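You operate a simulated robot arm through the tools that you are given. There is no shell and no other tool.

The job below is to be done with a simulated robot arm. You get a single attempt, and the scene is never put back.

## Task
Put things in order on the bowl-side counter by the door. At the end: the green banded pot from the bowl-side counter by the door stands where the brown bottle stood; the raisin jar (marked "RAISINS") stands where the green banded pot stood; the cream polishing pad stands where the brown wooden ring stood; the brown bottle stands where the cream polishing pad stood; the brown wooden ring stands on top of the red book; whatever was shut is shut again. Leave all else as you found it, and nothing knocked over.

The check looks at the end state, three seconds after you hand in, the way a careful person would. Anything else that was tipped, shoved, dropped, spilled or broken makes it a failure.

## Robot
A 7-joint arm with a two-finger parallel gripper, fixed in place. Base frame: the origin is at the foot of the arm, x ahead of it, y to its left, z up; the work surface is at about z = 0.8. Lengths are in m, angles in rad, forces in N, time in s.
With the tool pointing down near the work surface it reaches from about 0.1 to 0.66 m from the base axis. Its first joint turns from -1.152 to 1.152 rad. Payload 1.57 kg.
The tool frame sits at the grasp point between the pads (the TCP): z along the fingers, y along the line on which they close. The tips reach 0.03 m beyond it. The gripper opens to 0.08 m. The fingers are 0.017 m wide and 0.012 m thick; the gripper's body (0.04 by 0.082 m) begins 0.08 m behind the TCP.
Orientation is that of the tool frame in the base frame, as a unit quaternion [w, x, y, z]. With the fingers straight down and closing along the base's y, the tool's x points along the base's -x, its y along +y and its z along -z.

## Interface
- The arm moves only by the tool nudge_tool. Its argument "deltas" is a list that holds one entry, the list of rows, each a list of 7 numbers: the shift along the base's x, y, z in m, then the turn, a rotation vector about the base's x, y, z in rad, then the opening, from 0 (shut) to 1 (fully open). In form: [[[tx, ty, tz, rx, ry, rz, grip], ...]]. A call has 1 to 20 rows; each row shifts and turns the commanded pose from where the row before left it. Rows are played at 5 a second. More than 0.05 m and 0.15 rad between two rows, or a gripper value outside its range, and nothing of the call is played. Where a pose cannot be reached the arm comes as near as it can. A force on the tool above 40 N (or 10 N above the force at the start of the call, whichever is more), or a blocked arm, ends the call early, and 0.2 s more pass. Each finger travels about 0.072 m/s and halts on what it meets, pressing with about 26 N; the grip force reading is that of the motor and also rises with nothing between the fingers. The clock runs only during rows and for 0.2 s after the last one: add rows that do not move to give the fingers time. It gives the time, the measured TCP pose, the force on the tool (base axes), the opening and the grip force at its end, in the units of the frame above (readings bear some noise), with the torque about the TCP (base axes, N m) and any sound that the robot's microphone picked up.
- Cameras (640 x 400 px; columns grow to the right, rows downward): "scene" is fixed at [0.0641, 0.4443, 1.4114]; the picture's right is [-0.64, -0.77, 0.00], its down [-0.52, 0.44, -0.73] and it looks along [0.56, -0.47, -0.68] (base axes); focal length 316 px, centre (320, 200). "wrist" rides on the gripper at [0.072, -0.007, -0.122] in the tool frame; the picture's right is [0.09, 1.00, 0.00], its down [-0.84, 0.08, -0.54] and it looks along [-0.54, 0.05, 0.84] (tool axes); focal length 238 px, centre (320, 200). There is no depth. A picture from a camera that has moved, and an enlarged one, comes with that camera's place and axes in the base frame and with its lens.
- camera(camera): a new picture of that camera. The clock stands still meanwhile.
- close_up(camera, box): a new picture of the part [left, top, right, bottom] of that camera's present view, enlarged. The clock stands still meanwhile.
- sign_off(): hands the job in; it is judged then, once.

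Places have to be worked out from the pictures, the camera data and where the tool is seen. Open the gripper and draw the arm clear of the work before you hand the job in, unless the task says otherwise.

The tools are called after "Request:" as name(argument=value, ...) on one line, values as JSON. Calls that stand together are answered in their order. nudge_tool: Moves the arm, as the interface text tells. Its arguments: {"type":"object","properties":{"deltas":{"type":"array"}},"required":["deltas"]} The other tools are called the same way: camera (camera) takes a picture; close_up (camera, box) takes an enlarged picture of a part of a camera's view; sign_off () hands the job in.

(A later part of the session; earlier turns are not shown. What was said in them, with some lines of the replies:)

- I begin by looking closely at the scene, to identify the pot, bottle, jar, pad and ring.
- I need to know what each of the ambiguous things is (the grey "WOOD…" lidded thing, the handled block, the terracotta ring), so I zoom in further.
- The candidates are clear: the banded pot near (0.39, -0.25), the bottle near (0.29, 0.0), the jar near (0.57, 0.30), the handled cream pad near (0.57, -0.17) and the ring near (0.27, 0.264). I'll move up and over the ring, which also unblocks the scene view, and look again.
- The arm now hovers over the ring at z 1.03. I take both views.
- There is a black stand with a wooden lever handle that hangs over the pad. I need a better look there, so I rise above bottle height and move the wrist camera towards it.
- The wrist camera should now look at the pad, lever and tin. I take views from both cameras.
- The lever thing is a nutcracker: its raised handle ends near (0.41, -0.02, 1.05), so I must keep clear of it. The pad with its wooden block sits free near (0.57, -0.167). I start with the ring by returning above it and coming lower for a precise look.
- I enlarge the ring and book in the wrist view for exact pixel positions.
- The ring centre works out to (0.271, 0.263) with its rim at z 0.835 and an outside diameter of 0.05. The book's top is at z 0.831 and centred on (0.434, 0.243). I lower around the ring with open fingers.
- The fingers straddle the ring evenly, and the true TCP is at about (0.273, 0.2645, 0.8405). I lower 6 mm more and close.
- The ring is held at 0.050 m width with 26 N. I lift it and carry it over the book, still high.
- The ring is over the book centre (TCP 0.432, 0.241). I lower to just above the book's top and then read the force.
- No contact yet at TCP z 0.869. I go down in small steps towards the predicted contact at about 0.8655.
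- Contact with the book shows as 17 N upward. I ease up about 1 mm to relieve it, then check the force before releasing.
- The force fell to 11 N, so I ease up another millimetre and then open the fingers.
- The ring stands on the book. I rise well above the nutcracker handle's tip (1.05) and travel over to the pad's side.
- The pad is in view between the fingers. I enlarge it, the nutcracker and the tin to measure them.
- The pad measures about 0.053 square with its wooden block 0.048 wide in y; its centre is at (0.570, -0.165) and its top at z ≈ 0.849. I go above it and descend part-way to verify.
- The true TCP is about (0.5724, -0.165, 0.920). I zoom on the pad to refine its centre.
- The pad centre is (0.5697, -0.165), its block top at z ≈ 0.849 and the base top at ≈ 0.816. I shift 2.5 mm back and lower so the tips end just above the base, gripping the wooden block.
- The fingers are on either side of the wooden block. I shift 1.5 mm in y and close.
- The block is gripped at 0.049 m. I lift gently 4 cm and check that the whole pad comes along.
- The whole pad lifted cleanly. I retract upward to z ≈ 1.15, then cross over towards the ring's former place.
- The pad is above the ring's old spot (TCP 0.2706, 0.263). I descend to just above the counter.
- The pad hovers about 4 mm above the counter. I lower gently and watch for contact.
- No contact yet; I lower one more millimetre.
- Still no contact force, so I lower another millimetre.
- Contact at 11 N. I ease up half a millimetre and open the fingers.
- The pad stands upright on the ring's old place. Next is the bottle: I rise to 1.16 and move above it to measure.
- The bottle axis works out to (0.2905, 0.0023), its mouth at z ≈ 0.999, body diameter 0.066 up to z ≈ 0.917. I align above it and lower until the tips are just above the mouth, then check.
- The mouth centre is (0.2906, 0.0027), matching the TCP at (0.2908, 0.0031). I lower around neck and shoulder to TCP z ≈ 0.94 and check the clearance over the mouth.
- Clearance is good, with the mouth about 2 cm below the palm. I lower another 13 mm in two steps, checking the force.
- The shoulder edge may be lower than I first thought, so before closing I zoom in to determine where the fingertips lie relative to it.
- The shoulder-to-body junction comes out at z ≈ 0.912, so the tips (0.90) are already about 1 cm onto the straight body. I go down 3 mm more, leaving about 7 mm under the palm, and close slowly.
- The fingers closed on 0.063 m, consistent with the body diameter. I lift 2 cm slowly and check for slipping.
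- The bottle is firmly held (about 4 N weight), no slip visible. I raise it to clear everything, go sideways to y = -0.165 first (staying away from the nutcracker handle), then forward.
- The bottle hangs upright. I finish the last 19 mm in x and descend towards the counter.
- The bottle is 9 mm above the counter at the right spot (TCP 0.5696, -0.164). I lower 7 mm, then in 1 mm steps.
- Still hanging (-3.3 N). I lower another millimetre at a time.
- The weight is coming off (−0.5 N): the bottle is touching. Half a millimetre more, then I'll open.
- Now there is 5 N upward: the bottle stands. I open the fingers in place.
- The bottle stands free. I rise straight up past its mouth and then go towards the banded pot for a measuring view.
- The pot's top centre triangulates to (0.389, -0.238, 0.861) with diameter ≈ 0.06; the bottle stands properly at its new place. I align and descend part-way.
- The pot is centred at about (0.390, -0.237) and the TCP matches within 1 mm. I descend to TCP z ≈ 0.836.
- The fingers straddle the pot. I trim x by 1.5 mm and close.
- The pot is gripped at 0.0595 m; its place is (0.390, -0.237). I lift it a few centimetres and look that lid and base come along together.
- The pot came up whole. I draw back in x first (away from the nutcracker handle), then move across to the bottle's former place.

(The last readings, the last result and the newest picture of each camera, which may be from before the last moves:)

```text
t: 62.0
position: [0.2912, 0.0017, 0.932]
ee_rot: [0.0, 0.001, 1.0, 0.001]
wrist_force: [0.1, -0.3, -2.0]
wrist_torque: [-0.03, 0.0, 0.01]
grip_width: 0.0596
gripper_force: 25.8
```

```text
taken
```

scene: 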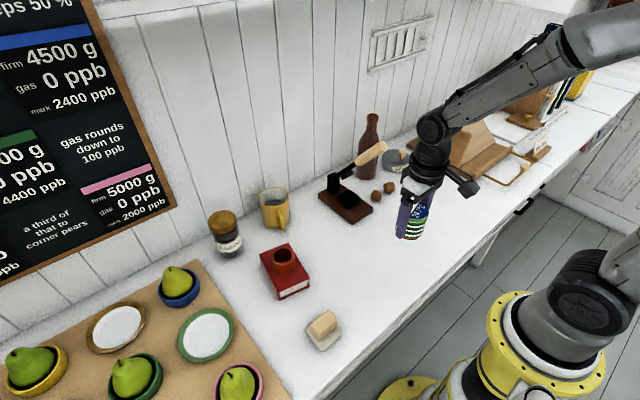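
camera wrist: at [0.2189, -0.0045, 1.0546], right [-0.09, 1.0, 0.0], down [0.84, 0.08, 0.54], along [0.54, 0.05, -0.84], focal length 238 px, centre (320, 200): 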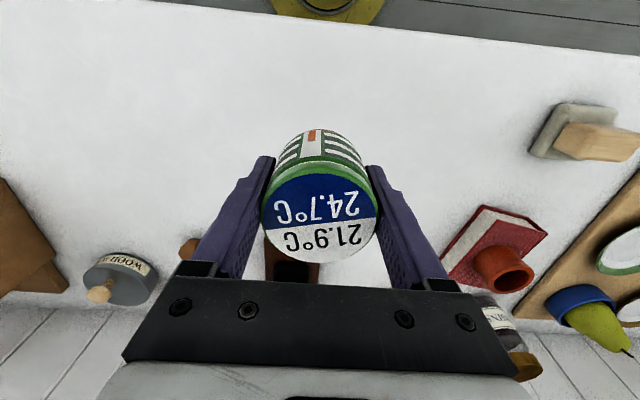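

The TCP is at (0.2909, 0.0025), right over the bottle's old place. I descend to about 3 mm above the counter.

Request:
nudge_tool(deltas=[[[0, 0, -0.03, 0, 0, 0, 0], [0, 0, -0.03, 0, 0, 0, 0], [0, 0, -0.02, 0, 0, 0, 0], [0, 0, -0.009, 0, 0, 0, 0], [0, 0, -0.002, 0, 0, 0, 0], [0, 0, 0, 0, 0, 0, 0]]])

```text
t: 63.4
position: [0.2912, 0.0016, 0.8422]
ee_rot: [0.0, 0.001, 1.0, 0.0]
wrist_force: [0.1, -0.2, -2.5]
wrist_torque: [-0.03, 0.0, 0.04]
grip_width: 0.0596
gripper_force: 26.3
```

Still hanging (−2.5 N). I step down by 1.5 mm, then 1 mm.

Request:
nudge_tool(deltas=[[[0, 0, -0.0015, 0, 0, 0, 0], [0, 0, -0.001, 0, 0, 0, 0], [0, 0, 0, 0, 0, 0, 0]]])

```text
t: 64.2
position: [0.2912, 0.0015, 0.8393]
ee_rot: [0.0, 0.0, 1.0, 0.001]
wrist_force: [-0.3, -0.3, -2.1]
wrist_torque: [0.0, 0.02, 0.04]
grip_width: 0.0591
gripper_force: 26.0
```

No contact yet, so one more millimetre.

Request:
nudge_tool(deltas=[[[0, 0, -0.001, 0, 0, 0, 0], [0, 0, 0, 0, 0, 0, 0]]])

```text
t: 64.8
position: [0.2915, 0.0017, 0.8385]
ee_rot: [-0.001, 0.0, 1.0, 0.0]
wrist_force: [-0.3, 0.6, -2.7]
wrist_torque: [-0.02, 0.03, -0.01]
grip_width: 0.0595
gripper_force: 26.3
```

Still the full weight on the hand; another millimetre.

Request:
nudge_tool(deltas=[[[0, 0, -0.001, 0, 0, 0, 0], [0, 0, 0, 0, 0, 0, 0]]])

```text
t: 65.4
position: [0.2908, 0.0009, 0.8374]
ee_rot: [0.0, 0.001, 1.0, 0.0]
wrist_force: [-3.3, -3.5, 10.8]
wrist_torque: [-0.09, 0.25, 0.06]
grip_width: 0.0595
gripper_force: 26.3
```

Contact at 11 N. I ease up half a millimetre and open.

Request:
nudge_tool(deltas=[[[0, 0, 0.0006, 0, 0, 0, 0], [0, 0, 0, 0, 0, 0, 0], [0, 0, 0, 0, 0, 0, 0.8], [0, 0, 0, 0, 0, 0, 1], [0, 0, 0, 0, 0, 0, 1], [0, 0, 0, 0, 0, 0, 1]]])

Request:
camera(camera="wrist")

Request:
close_up(camera="scene", box=[360, 180, 460, 280])

```text
t: 66.8
position: [0.2903, 0.0012, 0.8393]
ee_rot: [0.0, -0.001, 1.0, 0.0]
wrist_force: [0.2, 0.0, -0.2]
wrist_torque: [0.04, 0.03, -0.02]
grip_width: 0.0798
gripper_force: 0.1
```

```text
taken
camera wrist: at [0.2182, -0.0052, 0.9602], right [-0.09, 1.0, 0.0], down [0.84, 0.08, 0.54], along [0.54, 0.05, -0.84], focal length 238 px, centre (320, 200)
```

wrist: 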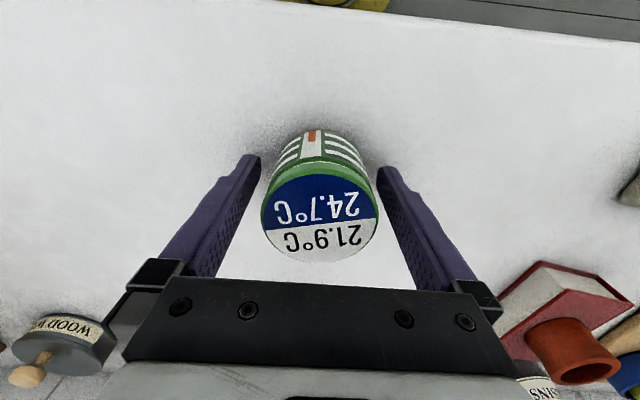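

```text
4.00 times, centred on (410, 230) of scene
camera zoom: at [0.0641, 0.4443, 1.4114], right [-0.64, -0.77, 0.0], down [-0.52, 0.44, -0.73], along [0.56, -0.47, -0.68], focal length 1263 px, centre (-40, 80)
```

zoom: 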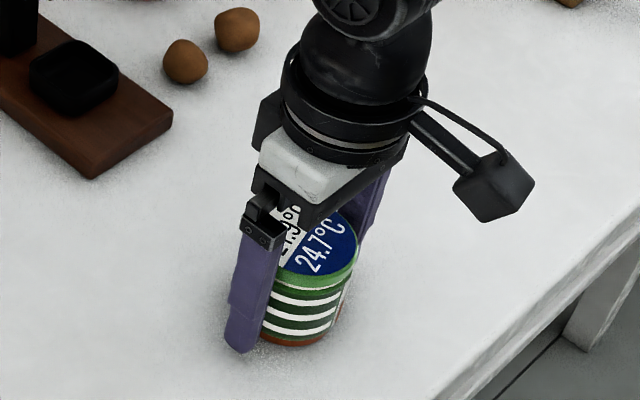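

The pot stands at the bottle's old place. Now the raisin jar: I rise, move in +y first, then diagonally to a viewing pose.

Request:
nudge_tool(deltas=[[[0, 0, 0.03, 0, 0, 0, 1], [0, 0, 0.04, 0, 0, 0, 1], [0, 0, 0.04, 0, 0, 0, 1], [0, 0, 0.04, 0, 0, 0, 1], [0, 0, 0.04, 0, 0, 0, 1], [0, 0.046, 0, 0, 0, 0, 1], [0, 0.046, 0, 0, 0, 0, 1], [0, 0.046, 0, 0, 0, 0, 1], [0.034, 0.032, 0, 0, 0, 0, 1], [0.034, 0.032, 0, 0, 0, 0, 1], [0.034, 0.032, 0, 0, 0, 0, 1], [0.034, 0.032, 0, 0, 0, 0, 1], [0.034, 0.032, 0, 0, 0, 0, 1], [0, 0, 0, 0, 0, 0, 1]]])

Request:
camera(camera="wrist")

Request:
camera(camera="scene")

Request:
close_up(camera="wrist", box=[260, 120, 380, 240])

Request:
close_up(camera="scene", box=[190, 190, 270, 270])

```text
t: 69.8
position: [0.4601, 0.2988, 1.0291]
ee_rot: [0.001, 0.001, 1.0, 0.0]
wrist_force: [0.4, -0.7, 1.3]
wrist_torque: [0.01, -0.03, 0.0]
grip_width: 0.0802
gripper_force: 0.0
```

```text
taken
camera wrist: at [0.3883, 0.2928, 1.1511], right [-0.09, 1.0, 0.0], down [0.84, 0.08, 0.54], along [0.54, 0.05, -0.84], focal length 238 px, centre (320, 200)
```

wrist: 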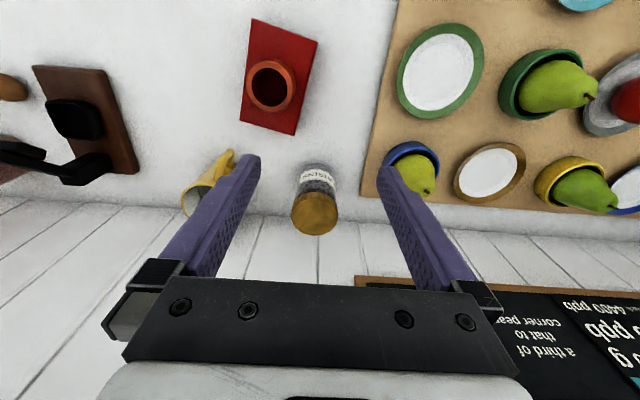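

```text
taken
```

scene: 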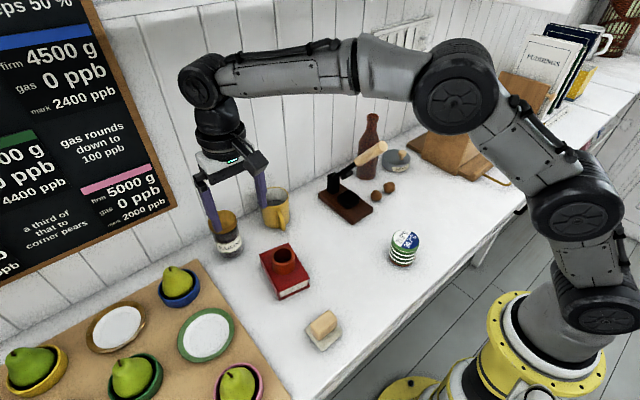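

```text
3.33 times, centred on (320, 180) of wrist
camera zoom: at [0.3883, 0.2928, 1.1511], right [-0.09, 1.0, 0.0], down [0.84, 0.08, 0.54], along [0.54, 0.05, -0.84], focal length 794 px, centre (320, 267)
```

zoom: 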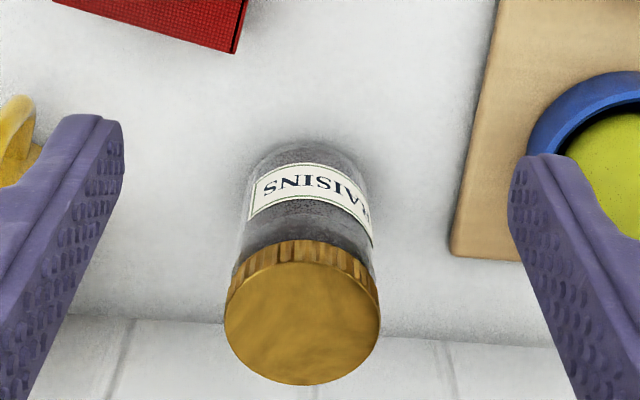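

```text
5.00 times, centred on (230, 230) of scene
camera zoom: at [0.0641, 0.4443, 1.4114], right [-0.64, -0.77, 0.0], down [-0.52, 0.44, -0.73], along [0.56, -0.47, -0.68], focal length 1579 px, centre (770, 50)
```

zoom: 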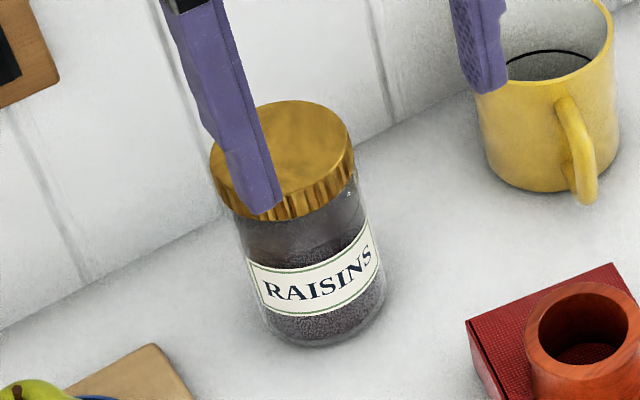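

The jar's lid centre triangulates to (0.567, 0.3026, 0.908), with a diameter of about 0.06. I move above it and lower until the tips are just above the lid.

Request:
nudge_tool(deltas=[[[0.036, 0.001, 0, 0, 0, 0, 1], [0.036, 0.001, 0, 0, 0, 0, 1], [0.035, 0.001, 0, 0, 0, 0, 1], [0, 0, -0.035, 0, 0, 0, 1], [0, 0, -0.03, 0, 0, 0, 1], [0, 0, 0, 0, 0, 0, 1]]])

Request:
camera(camera="wrist")

Request:
close_up(camera="wrist", box=[250, 100, 390, 230])

Request:
close_up(camera="scene", box=[180, 150, 300, 270])

```text
t: 71.2
position: [0.5512, 0.2941, 0.9574]
ee_rot: [0.0, 0.001, 1.0, 0.001]
wrist_force: [0.6, 0.1, 0.1]
wrist_torque: [0.0, 0.05, -0.01]
grip_width: 0.0801
gripper_force: 0.0
out of reach, approached as far as the arm can: row 3
```

```text
taken
camera wrist: at [0.4787, 0.2879, 1.0799], right [-0.09, 1.0, 0.0], down [0.84, 0.08, 0.54], along [0.54, 0.05, -0.84], focal length 238 px, centre (320, 200)
```

wrist: 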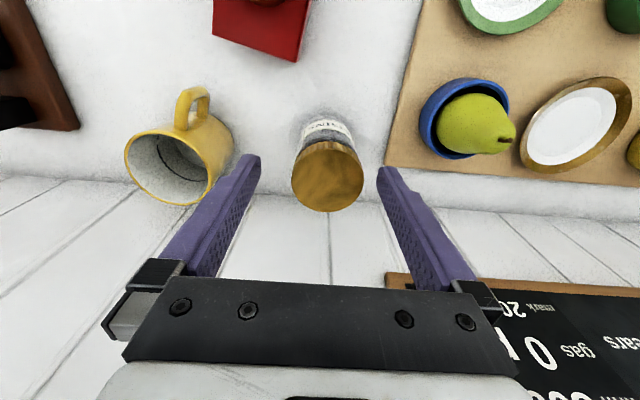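

```text
3.08 times, centred on (320, 165) of wrist
camera zoom: at [0.4787, 0.2879, 1.0799], right [-0.09, 1.0, 0.0], down [0.84, 0.08, 0.54], along [0.54, 0.05, -0.84], focal length 733 px, centre (320, 308)
```

zoom: 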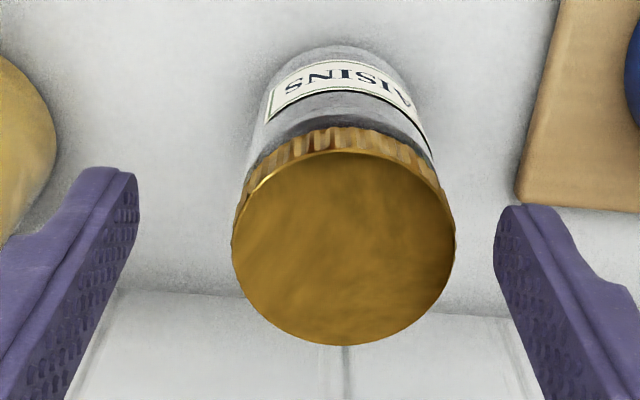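

```text
3.33 times, centred on (240, 210) of scene
camera zoom: at [0.0641, 0.4443, 1.4114], right [-0.64, -0.77, 0.0], down [-0.52, 0.44, -0.73], along [0.56, -0.47, -0.68], focal length 1053 px, centre (587, 167)
```

zoom: 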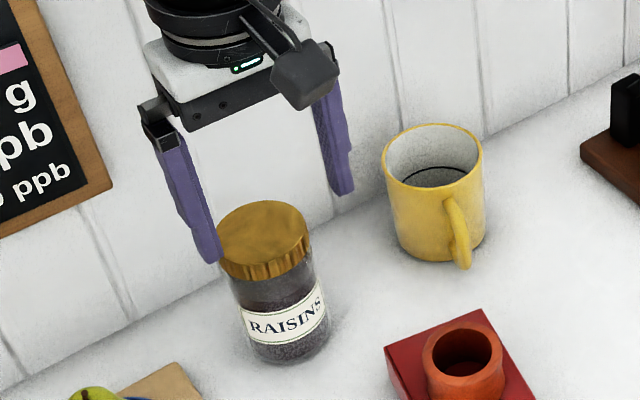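

At that height the arm cannot reach fully out (it stopped at x 0.551), but lower down the reach grows. The jar is at (0.568, 0.3025); I shift y, then approach forward while descending between the open fingers.

Request:
nudge_tool(deltas=[[[0, 0.0077, 0, 0, 0, 0, 1], [0, 0, -0.012, 0, 0, 0, 1], [0.008, 0, 0, 0, 0, 0, 1], [0.008, 0, 0, 0, 0, 0, 1], [0, 0, 0, 0, 0, 0, 1]]])

Request:
camera(camera="wrist")

Request:
close_up(camera="wrist", box=[250, 100, 390, 230])

```text
t: 72.4
position: [0.5673, 0.3015, 0.9473]
ee_rot: [0.0, 0.0, 1.0, 0.0]
wrist_force: [-0.6, -0.1, 0.9]
wrist_torque: [-0.02, -0.01, 0.03]
grip_width: 0.08
gripper_force: 0.0
```

```text
taken
camera wrist: at [0.494, 0.2942, 1.0692], right [-0.09, 1.0, 0.0], down [0.84, 0.08, 0.54], along [0.54, 0.05, -0.84], focal length 238 px, centre (320, 200)
```

wrist: 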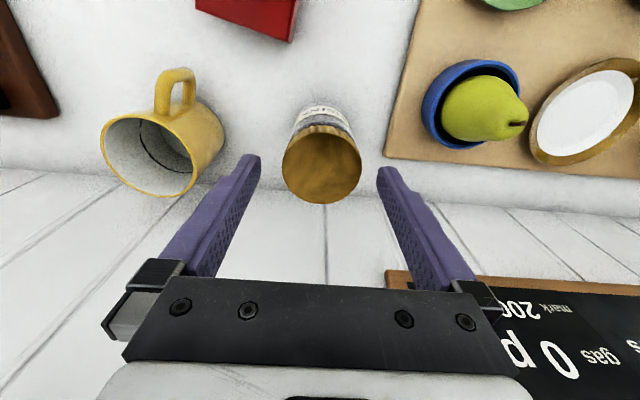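

```text
3.08 times, centred on (320, 165) of wrist
camera zoom: at [0.494, 0.2942, 1.0692], right [-0.09, 1.0, 0.0], down [0.84, 0.08, 0.54], along [0.54, 0.05, -0.84], focal length 733 px, centre (320, 308)
```

zoom: 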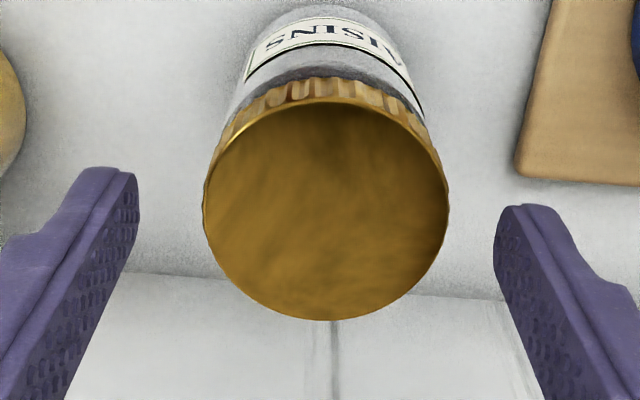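

The lid centre is at (0.5695, 0.3025), the TCP at (0.566, 0.301). I correct by 2 mm and descend around the jar.

Request:
nudge_tool(deltas=[[[0, 0.0013, -0.02, 0, 0, 0, 1], [0.0025, 0, -0.02, 0, 0, 0, 1], [0, 0, -0.02, 0, 0, 0, 1], [0, 0, -0.02, 0, 0, 0, 1], [0, 0, -0.01, 0, 0, 0, 1], [0, 0, 0, 0, 0, 0, 1]]])

Request:
camera(camera="wrist")

Request:
close_up(camera="scene", box=[180, 160, 300, 270])

```text
t: 73.8
position: [0.5686, 0.3028, 0.8574]
ee_rot: [-0.001, 0.0, 1.0, 0.0]
wrist_force: [-0.9, -0.1, -0.1]
wrist_torque: [0.01, -0.04, 0.01]
grip_width: 0.0798
gripper_force: 0.2
```

```text
taken
camera wrist: at [0.4962, 0.2957, 0.9798], right [-0.09, 1.0, 0.0], down [0.84, 0.08, 0.54], along [0.54, 0.05, -0.84], focal length 238 px, centre (320, 200)
```

wrist: 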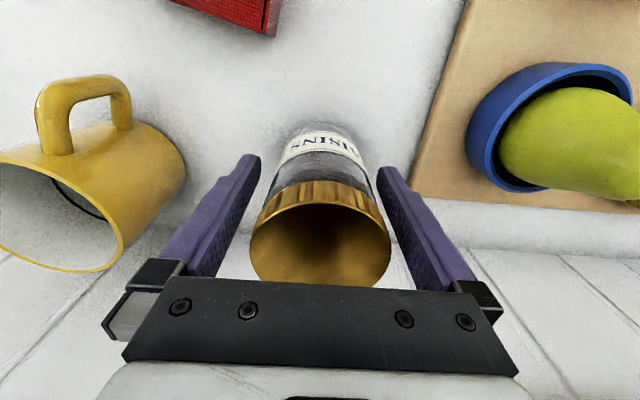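

```text
3.64 times, centred on (240, 215) of scene
camera zoom: at [0.0641, 0.4443, 1.4114], right [-0.64, -0.77, 0.0], down [-0.52, 0.44, -0.73], along [0.56, -0.47, -0.68], focal length 1148 px, centre (611, 146)
```

zoom: 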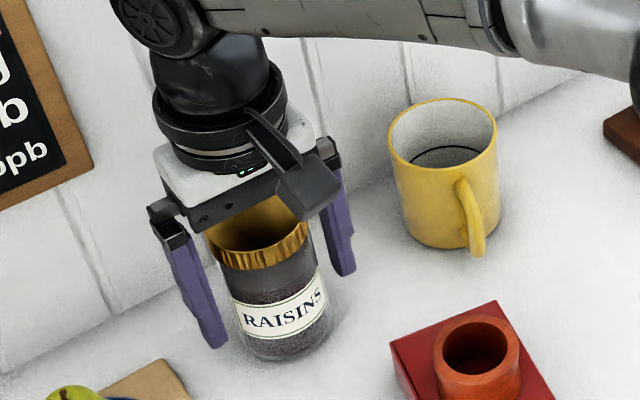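

The fingers straddle the jar evenly and the palm is 3 cm above the lid. I close.

Request:
nudge_tool(deltas=[[[0, 0, 0, 0, 0, 0, 0.85], [0, 0, 0, 0, 0, 0, 0.6], [0, 0, 0, 0, 0, 0, 0], [0, 0, 0, 0, 0, 0, 0], [0, 0, 0, 0, 0, 0, 0]]])

Request:
camera(camera="wrist")

Request:
close_up(camera="scene", box=[180, 160, 300, 270])

```text
t: 75.0
position: [0.5685, 0.3022, 0.8572]
ee_rot: [0.0, 0.001, 1.0, -0.001]
wrist_force: [1.5, 0.9, -0.8]
wrist_torque: [0.17, -0.01, 0.05]
grip_width: 0.0598
gripper_force: 26.0
```

```text
taken
camera wrist: at [0.4962, 0.2959, 0.98], right [-0.09, 1.0, 0.0], down [0.84, 0.08, 0.54], along [0.54, 0.05, -0.84], focal length 238 px, centre (320, 200)
```

wrist: 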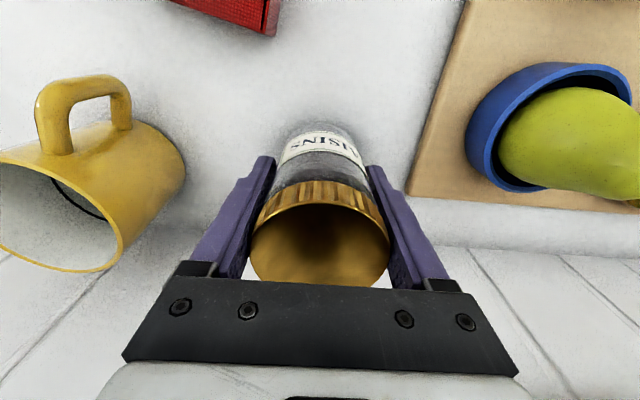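

```text
3.64 times, centred on (240, 215) of scene
camera zoom: at [0.0641, 0.4444, 1.4114], right [-0.64, -0.77, 0.0], down [-0.52, 0.44, -0.73], along [0.56, -0.47, -0.68], focal length 1148 px, centre (611, 146)
```

zoom: 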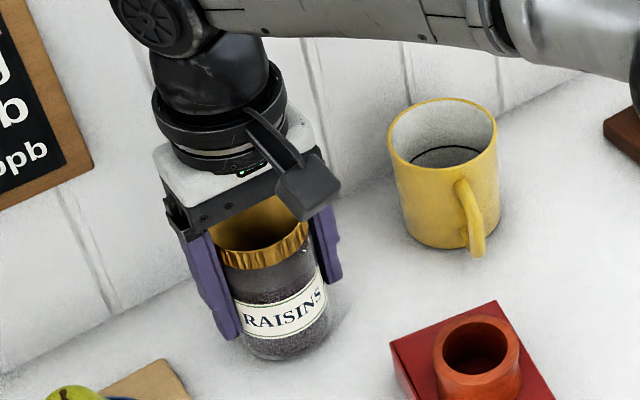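

Gripped at 0.0598 m. I lift 3 cm slowly and check the jar.

Request:
nudge_tool(deltas=[[[0, 0, 0.006, 0, 0, 0, 0], [0, 0, 0.01, 0, 0, 0, 0], [0, 0, 0.014, 0, 0, 0, 0], [0, 0, 0, 0, 0, 0, 0]]])

Request:
camera(camera="wrist")

Request:
close_up(camera="scene", box=[180, 150, 300, 270])

```text
t: 76.0
position: [0.5688, 0.3024, 0.8858]
ee_rot: [-0.001, 0.0, 1.0, 0.0]
wrist_force: [-0.5, 0.8, -4.8]
wrist_torque: [-0.01, 0.03, 0.01]
grip_width: 0.0601
gripper_force: 25.9
```

```text
taken
camera wrist: at [0.4964, 0.2952, 1.0079], right [-0.09, 1.0, 0.0], down [0.84, 0.08, 0.54], along [0.54, 0.05, -0.84], focal length 238 px, centre (320, 200)
```

wrist: 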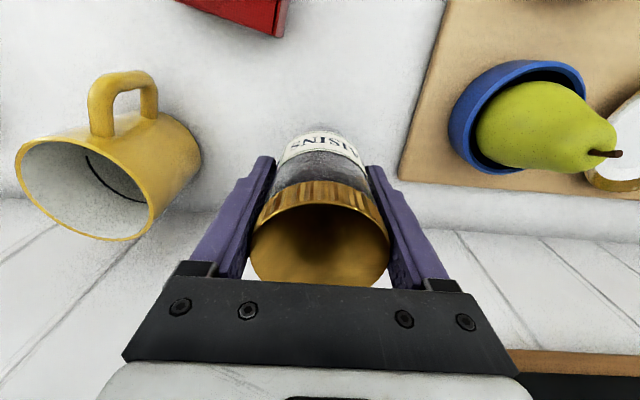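

```text
3.33 times, centred on (240, 210) of scene
camera zoom: at [0.0641, 0.4444, 1.4114], right [-0.64, -0.77, 0.0], down [-0.52, 0.44, -0.73], along [0.56, -0.47, -0.68], focal length 1053 px, centre (587, 167)
```

zoom: 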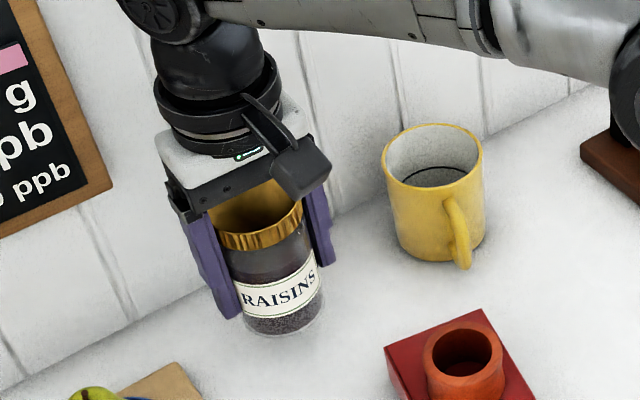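

The jar is held and whole. I retract while rising, keeping clear of the book and ring, and then cross at x ≈ 0.285 (well in front of the nutcracker handle).

Request:
nudge_tool(deltas=[[[-0.015, 0, 0.025, 0, 0, 0, 0], [-0.03, 0, 0.03, 0, 0, 0, 0], [-0.03, 0, 0.03, 0, 0, 0, 0], [-0.03, 0, 0.02, 0, 0, 0, 0], [-0.04, 0, 0, 0, 0, 0, 0], [-0.04, 0, 0, 0, 0, 0, 0], [-0.04, 0, 0, 0, 0, 0, 0], [-0.04, 0, 0, 0, 0, 0, 0], [-0.02, 0, 0, 0, 0, 0, 0], [0, 0, 0, 0, 0, 0, 0]]])

Request:
camera(camera="scene")

Request:
camera(camera="wrist")

```text
t: 78.2
position: [0.2832, 0.3036, 0.9929]
ee_rot: [0.001, 0.001, 1.0, 0.0]
wrist_force: [-0.1, -0.2, 0.5]
wrist_torque: [0.02, 0.02, -0.01]
grip_width: 0.0601
gripper_force: 25.6
```

```text
taken
```

scene: 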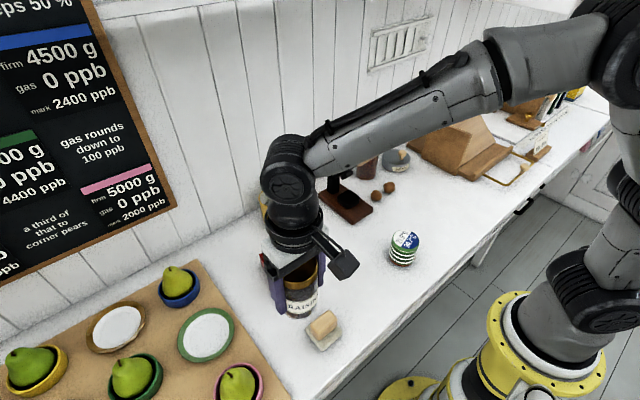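

```text
taken
camera wrist: at [0.2112, 0.2958, 1.1154], right [-0.09, 1.0, 0.0], down [0.84, 0.08, 0.54], along [0.54, 0.05, -0.84], focal length 238 px, centre (320, 200)
```

wrist: 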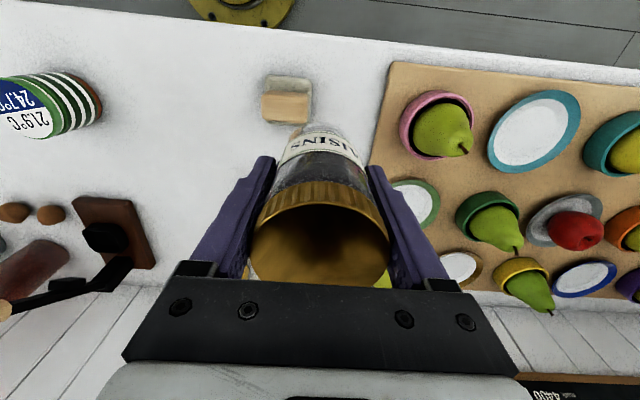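

The jar still sits in the grip, but the force reading no longer shows its weight. I wait briefly to get a steady reading.

Request:
nudge_tool(deltas=[[[0, 0, 0, 0, 0, 0, 0], [0, 0, 0, 0, 0, 0, 0]]])

Request:
close_up(camera="scene", box=[250, 230, 370, 350])

```text
t: 78.8
position: [0.2842, 0.3028, 0.9932]
ee_rot: [0.0, 0.0, 1.0, 0.0]
wrist_force: [0.6, 0.1, -0.6]
wrist_torque: [-0.01, -0.01, 0.0]
grip_width: 0.0597
gripper_force: 25.9
```

```text
3.33 times, centred on (310, 290) of scene
camera zoom: at [0.0641, 0.4444, 1.4114], right [-0.64, -0.77, 0.0], down [-0.52, 0.44, -0.73], along [0.56, -0.47, -0.68], focal length 1053 px, centre (353, -100)
```

zoom: 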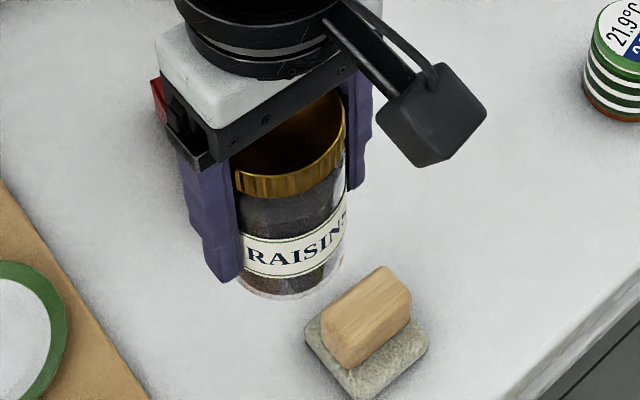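

The jar appears intact, but I want to make sure nothing fell out at its original place, so I zoom on the jar and that spot.

Request:
close_up(camera="scene", box=[160, 180, 300, 300])

Request:
close_up(camera="scene", box=[270, 260, 330, 330])

Request:
close_up(camera="wrist", box=[230, 100, 410, 290])

```text
3.33 times, centred on (230, 240) of scene
camera zoom: at [0.0641, 0.4444, 1.4114], right [-0.64, -0.77, 0.0], down [-0.52, 0.44, -0.73], along [0.56, -0.47, -0.68], focal length 1053 px, centre (620, 67)
```

zoom: 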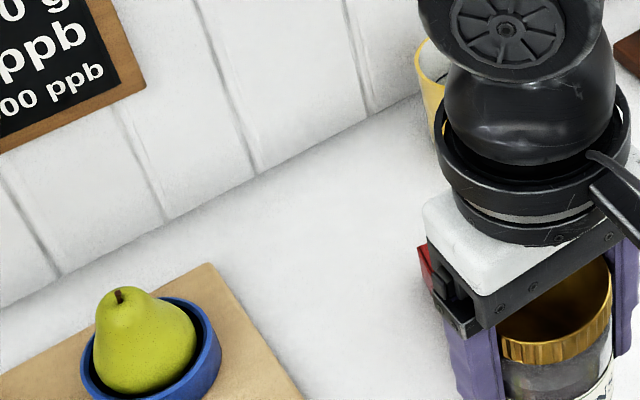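

```text
5.71 times, centred on (300, 295) of scene
camera zoom: at [0.0641, 0.4444, 1.4114], right [-0.64, -0.77, 0.0], down [-0.52, 0.44, -0.73], along [0.56, -0.47, -0.68], focal length 1805 px, centre (434, -343)
```

zoom: 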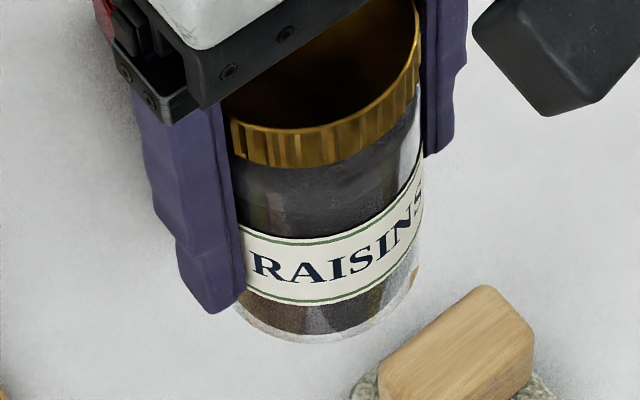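

```text
2.11 times, centred on (320, 195) of wrist
camera zoom: at [0.2116, 0.2959, 1.1154], right [-0.09, 1.0, 0.0], down [0.84, 0.08, 0.54], along [0.54, 0.05, -0.84], focal length 502 px, centre (320, 210)
```

zoom: 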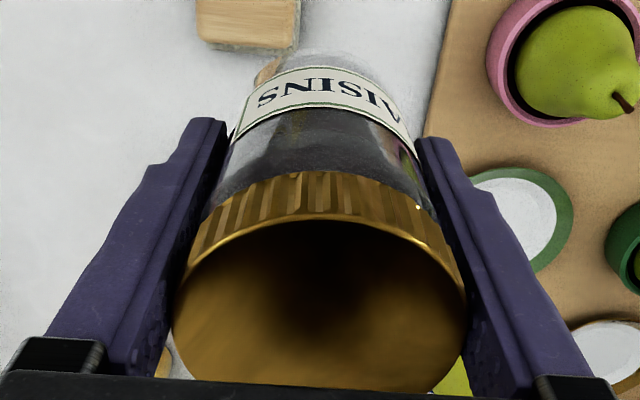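

The glass now looks emptier and the weight reading dropped, so I want an unobstructed look. I move sideways a little (clear of everything) and inspect both the jar and the counter behind it.

Request:
nudge_tool(deltas=[[[0, -0.03, 0, 0, 0, 0, 0], [0, -0.03, 0, 0, 0, 0, 0], [0, -0.03, 0, 0, 0, 0, 0], [0, -0.03, 0, 0, 0, 0, 0], [0, -0.03, 0, 0, 0, 0, 0], [0, 0, 0, 0, 0, 0, 0], [0, 0, 0, 0, 0, 0, 0]]])

Request:
camera(camera="scene")

Request:
close_up(camera="scene", box=[200, 190, 400, 340])

Request:
camera(camera="wrist")

```text
t: 80.4
position: [0.283, 0.1502, 0.992]
ee_rot: [0.0, 0.001, 1.0, 0.001]
wrist_force: [0.4, 0.4, 0.4]
wrist_torque: [0.01, 0.0, -0.04]
grip_width: 0.0598
gripper_force: 26.0
```

```text
taken
```

scene: 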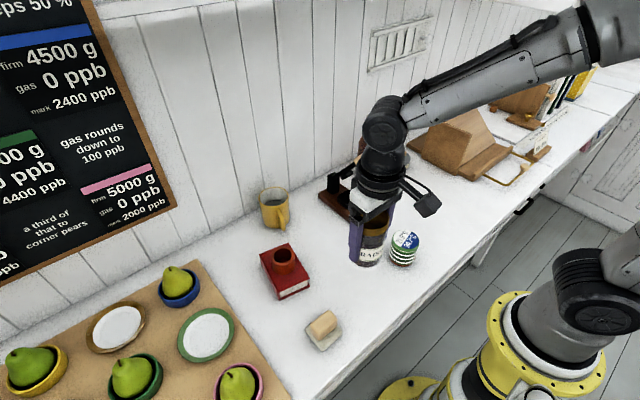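

```text
2.67 times, centred on (300, 265) of scene
camera zoom: at [0.0641, 0.4443, 1.4114], right [-0.64, -0.77, 0.0], down [-0.52, 0.44, -0.73], along [0.56, -0.47, -0.68], focal length 842 px, centre (373, 27)
```

zoom: 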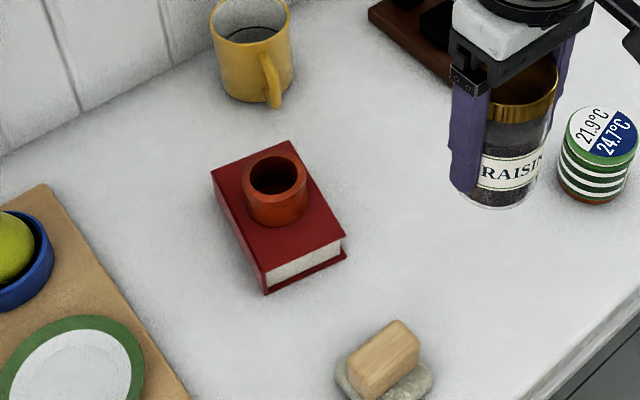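

```text
taken
camera wrist: at [0.2106, 0.1441, 1.1135], right [-0.09, 1.0, 0.0], down [0.84, 0.08, 0.54], along [0.54, 0.05, -0.84], focal length 238 px, centre (320, 200)
```

wrist: 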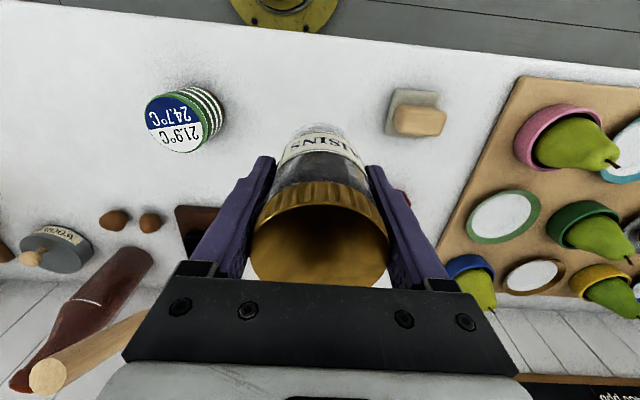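

The counter behind is clean. I zoom on the jar to see its content.

Request:
close_up(camera="scene", box=[340, 210, 400, 270])

Request:
close_up(camera="wrist", box=[250, 100, 390, 210])

```text
6.67 times, centred on (370, 240) of scene
camera zoom: at [0.0641, 0.4443, 1.4114], right [-0.64, -0.77, 0.0], down [-0.52, 0.44, -0.73], along [0.56, -0.47, -0.68], focal length 2106 px, centre (-13, -67)
```

zoom: 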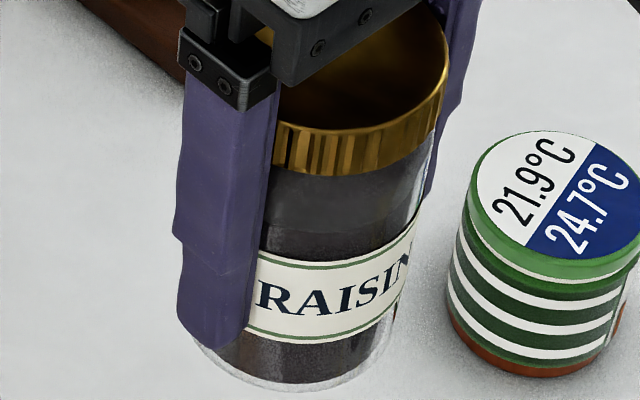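

```text
3.64 times, centred on (320, 155) of wrist
camera zoom: at [0.2106, 0.1441, 1.1135], right [-0.09, 1.0, 0.0], down [0.84, 0.08, 0.54], along [0.54, 0.05, -0.84], focal length 867 px, centre (320, 364)
```

zoom: 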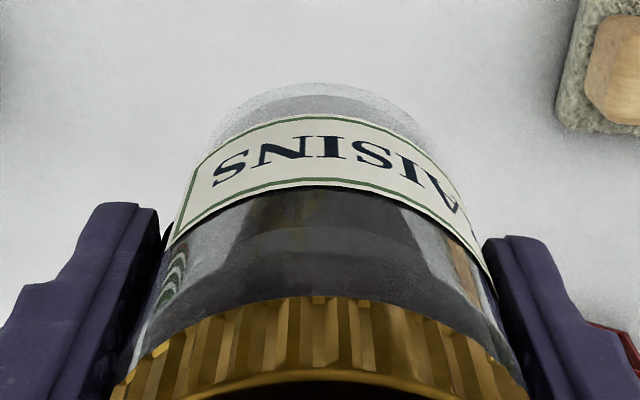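

I look even closer at the jar's glass to judge whether the raisins are still inside.

Request:
close_up(camera="scene", box=[355, 225, 391, 268])

Request:
close_up(camera="scene", box=[262, 240, 312, 290])

Request:
close_up(camera="scene", box=[200, 200, 270, 270])

```text
9.30 times, centred on (373, 246) of scene
camera zoom: at [0.0641, 0.4443, 1.4114], right [-0.64, -0.77, 0.0], down [-0.52, 0.44, -0.73], along [0.56, -0.47, -0.68], focal length 2938 px, centre (-173, -233)
```

zoom: 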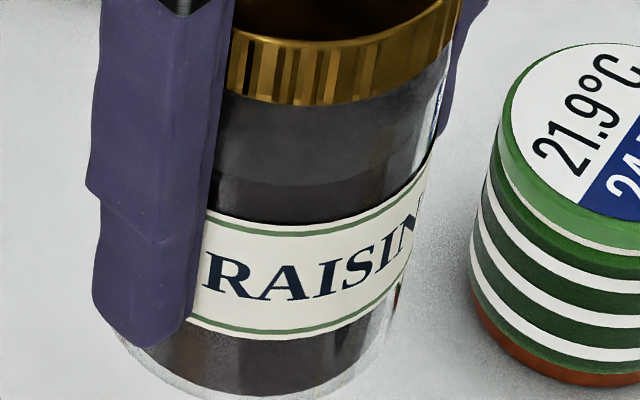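

```text
8.00 times, centred on (287, 265) of scene
camera zoom: at [0.0641, 0.4443, 1.4114], right [-0.64, -0.77, 0.0], down [-0.52, 0.44, -0.73], along [0.56, -0.47, -0.68], focal length 2527 px, centre (584, -320)
```

zoom: 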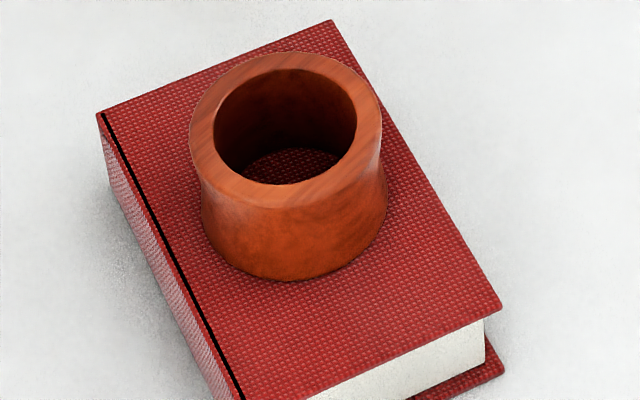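

```text
5.71 times, centred on (235, 235) of scene
camera zoom: at [0.0641, 0.4443, 1.4114], right [-0.64, -0.77, 0.0], down [-0.52, 0.44, -0.73], along [0.56, -0.47, -0.68], focal length 1805 px, centre (806, 0)
```

zoom: 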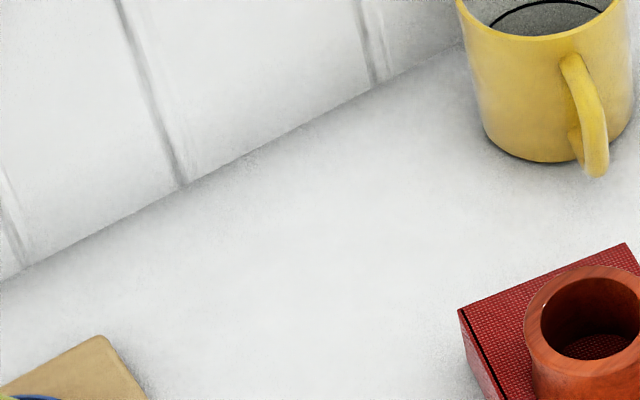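

The glass shows the dark filling with a clear fill level, and nothing lies on the counter, so the jar is fine. I carry on: across to y = -0.237, then forward to x = 0.39.

Request:
nudge_tool(deltas=[[[0, -0.036, 0, 0, 0, 0, 0], [0, -0.036, 0, 0, 0, 0, 0], [0, -0.036, 0, 0, 0, 0, 0], [0, -0.036, 0, 0, 0, 0, 0], [0, -0.036, 0, 0, 0, 0, 0], [0, -0.036, 0, 0, 0, 0, 0], [0, -0.036, 0, 0, 0, 0, 0], [0, -0.036, 0, 0, 0, 0, 0], [0, -0.036, 0, 0, 0, 0, 0], [0, -0.036, 0, 0, 0, 0, 0], [0, -0.028, 0, 0, 0, 0, 0], [0.035, 0, 0, 0, 0, 0, 0], [0.035, 0, 0, 0, 0, 0, 0], [0.035, 0, 0, 0, 0, 0, 0], [0, 0, 0, 0, 0, 0, 0]]])

Request:
camera(camera="scene")

Request:
camera(camera="wrist")

```text
t: 83.6
position: [0.388, -0.2375, 0.9916]
ee_rot: [0.0, 0.0, 1.0, 0.0]
wrist_force: [-0.8, 0.4, 0.9]
wrist_torque: [0.0, 0.03, 0.0]
grip_width: 0.06
gripper_force: 26.0
```

```text
taken
```

scene: 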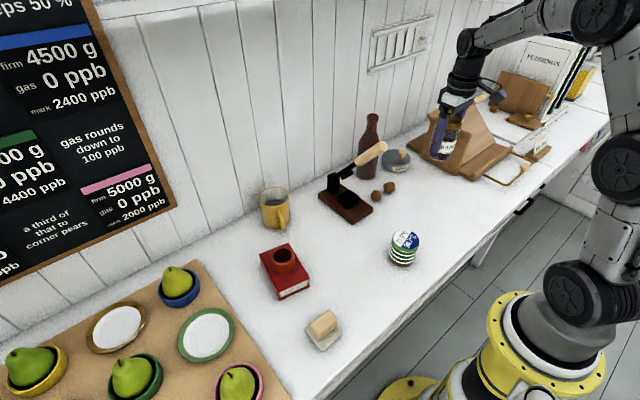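

```text
taken
camera wrist: at [0.3158, -0.2441, 1.1126], right [-0.09, 1.0, 0.0], down [0.84, 0.08, 0.54], along [0.54, 0.05, -0.84], focal length 238 px, centre (320, 200)
```

wrist: 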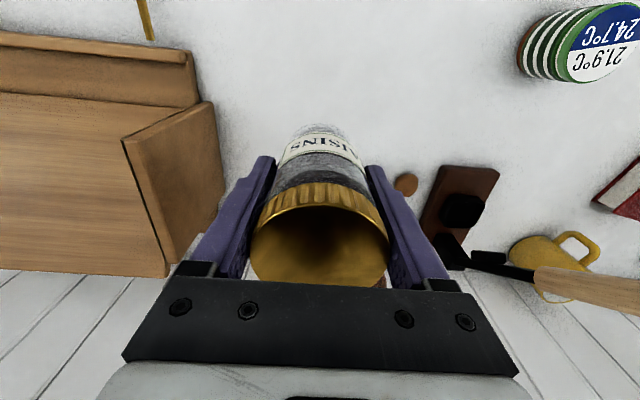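

The jar is above the pot's former spot. I descend to 3 mm above contact (expected at TCP z ≈ 0.858).

Request:
nudge_tool(deltas=[[[0.001, 0, -0.035, 0, 0, 0, 0], [0, 0, -0.035, 0, 0, 0, 0], [0, 0, -0.03, 0, 0, 0, 0], [0, 0, -0.02, 0, 0, 0, 0], [0, 0, -0.009, 0, 0, 0, 0], [0, 0, 0, 0, 0, 0, 0]]])

Request:
close_up(camera="scene", box=[380, 110, 480, 210])

Request:
camera(camera="wrist")

```text
t: 85.0
position: [0.3889, -0.2347, 0.8622]
ee_rot: [0.0, 0.0, 1.0, -0.001]
wrist_force: [-0.1, 0.8, 0.0]
wrist_torque: [-0.02, 0.01, 0.01]
grip_width: 0.0597
gripper_force: 26.2
```

```text
4.00 times, centred on (430, 160) of scene
camera zoom: at [0.0641, 0.4443, 1.4114], right [-0.64, -0.77, 0.0], down [-0.52, 0.44, -0.73], along [0.56, -0.47, -0.68], focal length 1263 px, centre (-120, 360)
```

zoom: 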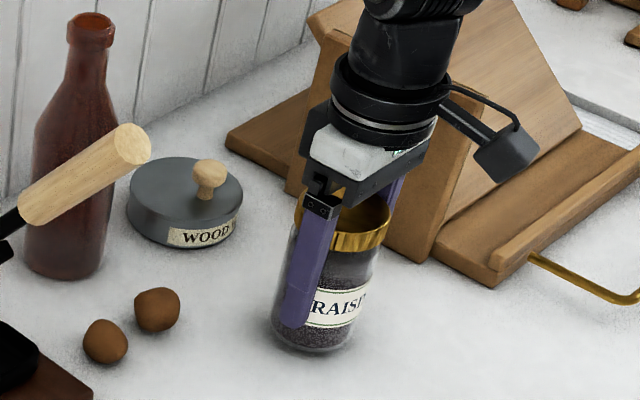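

```text
taken
camera wrist: at [0.3167, -0.2431, 0.9844], right [-0.09, 1.0, 0.0], down [0.84, 0.08, 0.54], along [0.54, 0.05, -0.84], focal length 238 px, centre (320, 200)
```

wrist: 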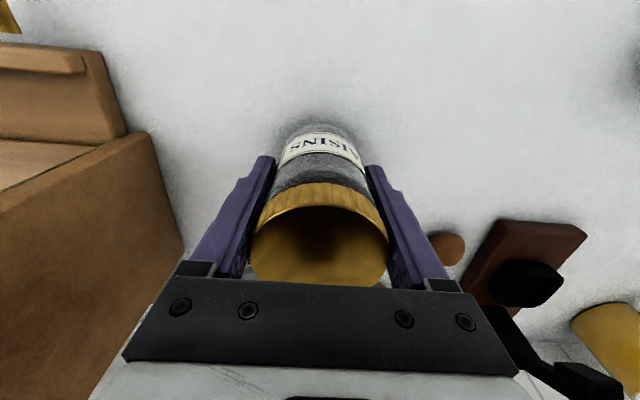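

The raisins' speckle shows again, so the filling is all there. I lower 3 mm with a 1 mm y trim, watching the force.

Request:
nudge_tool(deltas=[[[0, -0.001, -0.0015, 0, 0, 0, 0], [0, 0, -0.0015, 0, 0, 0, 0], [0, 0, 0, 0, 0, 0, 0]]])

```text
t: 85.8
position: [0.3898, -0.2365, 0.8608]
ee_rot: [0.0, 0.0, 1.0, 0.001]
wrist_force: [0.0, 0.0, -0.4]
wrist_torque: [-0.02, 0.02, -0.01]
grip_width: 0.0598
gripper_force: 26.5
```

No contact yet; one millimetre more.

Request:
nudge_tool(deltas=[[[0, 0, -0.001, 0, 0, 0, 0], [0, 0, 0, 0, 0, 0, 0]]])

```text
t: 86.4
position: [0.3892, -0.2377, 0.8587]
ee_rot: [0.0, 0.0, 1.0, 0.0]
wrist_force: [0.9, -0.5, -0.1]
wrist_torque: [-0.03, 0.02, -0.01]
grip_width: 0.0597
gripper_force: 26.9
```

Still free; another millimetre.

Request:
nudge_tool(deltas=[[[0, 0, -0.001, 0, 0, 0, 0], [0, 0, 0, 0, 0, 0, 0]]])

```text
t: 87.0
position: [0.3897, -0.2381, 0.8574]
ee_rot: [0.0, 0.0, 1.0, -0.001]
wrist_force: [-2.6, 0.6, 2.9]
wrist_torque: [0.18, 0.05, 0.07]
grip_width: 0.0597
gripper_force: 26.2
```

Light contact (3 N). I press half a millimetre more to seat it flat, then read.

Request:
nudge_tool(deltas=[[[0, 0, -0.0005, 0, 0, 0, 0], [0, 0, 0, 0, 0, 0, 0]]])

```text
t: 87.6
position: [0.3893, -0.2373, 0.8573]
ee_rot: [0.001, 0.0, 1.0, 0.0]
wrist_force: [-3.4, 1.6, 9.4]
wrist_torque: [0.43, 0.0, 0.11]
grip_width: 0.0597
gripper_force: 26.0
```

The jar is seated (9 N). I ease up slightly and open the fingers.

Request:
nudge_tool(deltas=[[[0, 0, 0.0004, 0, 0, 0, 0], [0, 0, 0, 0, 0, 0, 0], [0, 0, 0, 0, 0, 0, 0.8], [0, 0, 0, 0, 0, 0, 1], [0, 0, 0, 0, 0, 0, 1], [0, 0, 0, 0, 0, 0, 1]]])

Request:
close_up(camera="scene", box=[380, 110, 480, 210])

Request:
camera(camera="wrist")

```text
t: 89.0
position: [0.3888, -0.2363, 0.8573]
ee_rot: [0.0, 0.0, 1.0, -0.001]
wrist_force: [0.4, 0.3, 1.0]
wrist_torque: [0.02, 0.04, 0.02]
grip_width: 0.08
gripper_force: 0.0
```

```text
4.00 times, centred on (430, 160) of scene
camera zoom: at [0.0641, 0.4443, 1.4114], right [-0.64, -0.77, 0.0], down [-0.52, 0.44, -0.73], along [0.56, -0.47, -0.68], focal length 1263 px, centre (-120, 360)
```

zoom: 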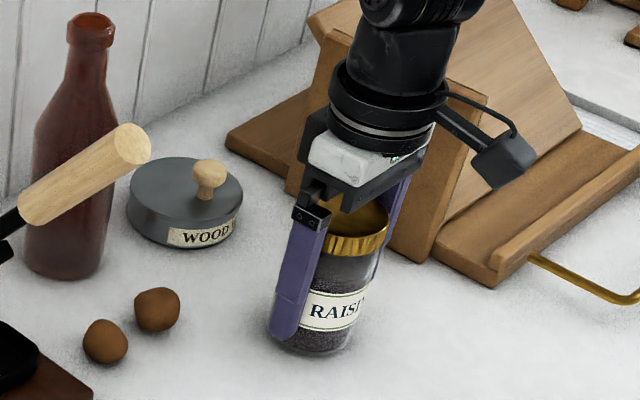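

```text
taken
camera wrist: at [0.3171, -0.244, 0.9793], right [-0.09, 1.0, 0.0], down [0.84, 0.08, 0.54], along [0.54, 0.05, -0.84], focal length 238 px, centre (320, 200)
```

wrist: 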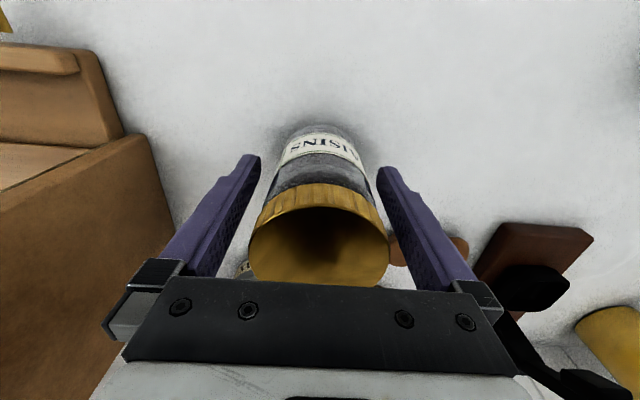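

The jar stands free. I rise straight up and draw back, then inspect the whole scene.

Request:
nudge_tool(deltas=[[[0, 0, 0.025, 0, 0, 0, 1], [0, 0, 0.035, 0, 0, 0, 1], [0, 0, 0.04, 0, 0, 0, 1], [0, 0, 0.04, 0, 0, 0, 1], [0, 0, 0.04, 0, 0, 0, 1], [0, 0, 0.04, 0, 0, 0, 1], [-0.03, 0, 0.04, 0, 0, 0, 1], [-0.04, 0, 0.02, 0, 0, 0, 1], [-0.04, 0, 0, 0, 0, 0, 1], [0, 0, 0, 0, 0, 0, 1]]])

Request:
camera(camera="scene")

Request:
camera(camera="wrist")

Request:
close_up(camera="scene", box=[330, 90, 490, 280])

Request:
close_up(camera="scene", box=[180, 170, 370, 360])

```text
t: 91.2
position: [0.279, -0.2368, 1.1387]
ee_rot: [0.0, 0.0, 1.0, 0.001]
wrist_force: [-0.4, -0.1, -0.8]
wrist_torque: [0.0, -0.02, 0.01]
grip_width: 0.0801
gripper_force: 0.0
```

```text
taken
```

scene: 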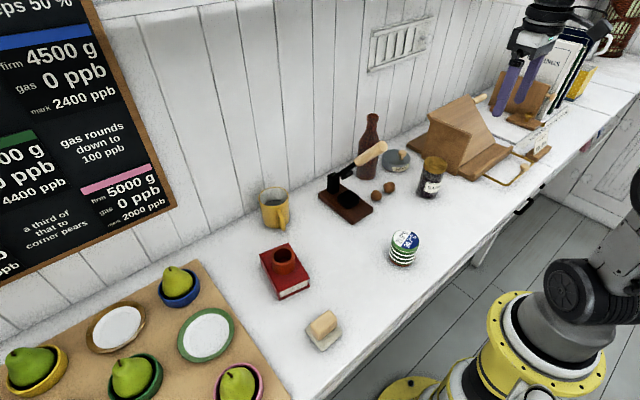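

```text
taken
camera wrist: at [0.2074, -0.2437, 1.2601], right [-0.09, 1.0, 0.0], down [0.84, 0.08, 0.54], along [0.54, 0.05, -0.84], focal length 238 px, centre (320, 200)
```

wrist: 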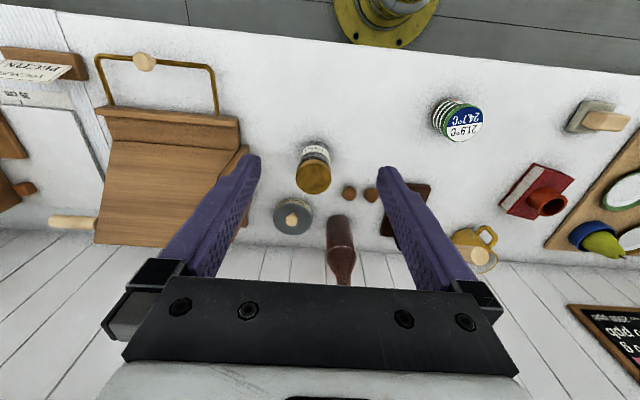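

```text
2.11 times, centred on (410, 185) of scene
camera zoom: at [0.0641, 0.4443, 1.4114], right [-0.64, -0.77, 0.0], down [-0.52, 0.44, -0.73], along [0.56, -0.47, -0.68], focal length 665 px, centre (130, 232)
```

zoom: 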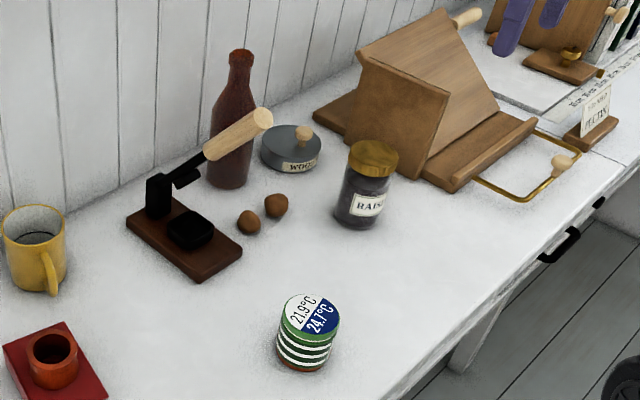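

```text
2.11 times, centred on (275, 265) of scene
camera zoom: at [0.0641, 0.4443, 1.4114], right [-0.64, -0.77, 0.0], down [-0.52, 0.44, -0.73], along [0.56, -0.47, -0.68], focal length 665 px, centre (415, 63)
```

zoom: 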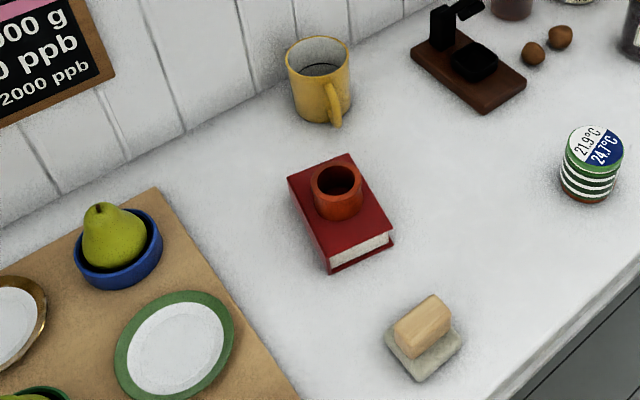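

All five things stand upright at their target places: pot where the bottle was, jar where the pot was, pad where the ring was, bottle where the pad was, ring on the book. Everything else looks untouched, nothing was opened, and the gripper is open and clear, so I hand in.

Request:
sign_off()

```text
The job is handed in.
```

I rearranged the counter as asked and handed the job in. In the last pictures everything stands upright and nothing is knocked over. I haven't been told the verdict of the check.

| Item | Now stands |
|---|---|
| Green banded pot | where the brown bottle stood |
| Raisin jar | where the green banded pot stood |
| Cream polishing pad | where the brown wooden ring stood |
| Brown bottle | where the cream polishing pad stood |
| Brown wooden ring | on top of the red book, near its centre |

By my measurements each item is within a few millimetres of its target spot.

- **Pad:** I took the cream block with the wooden grip, beside the "WOOD WAX" tin, to be the polishing pad. Nothing else on the counter fitted better.
- **Jar:** While I carried it, the weight reading dropped and the glass briefly looked emptier. The counter was clean, and the raisins showed inside again when I set it down.
- **Shut things:** I opened nothing, so nothing needed shutting again.

The gripper is open and the arm is drawn clear of the work.
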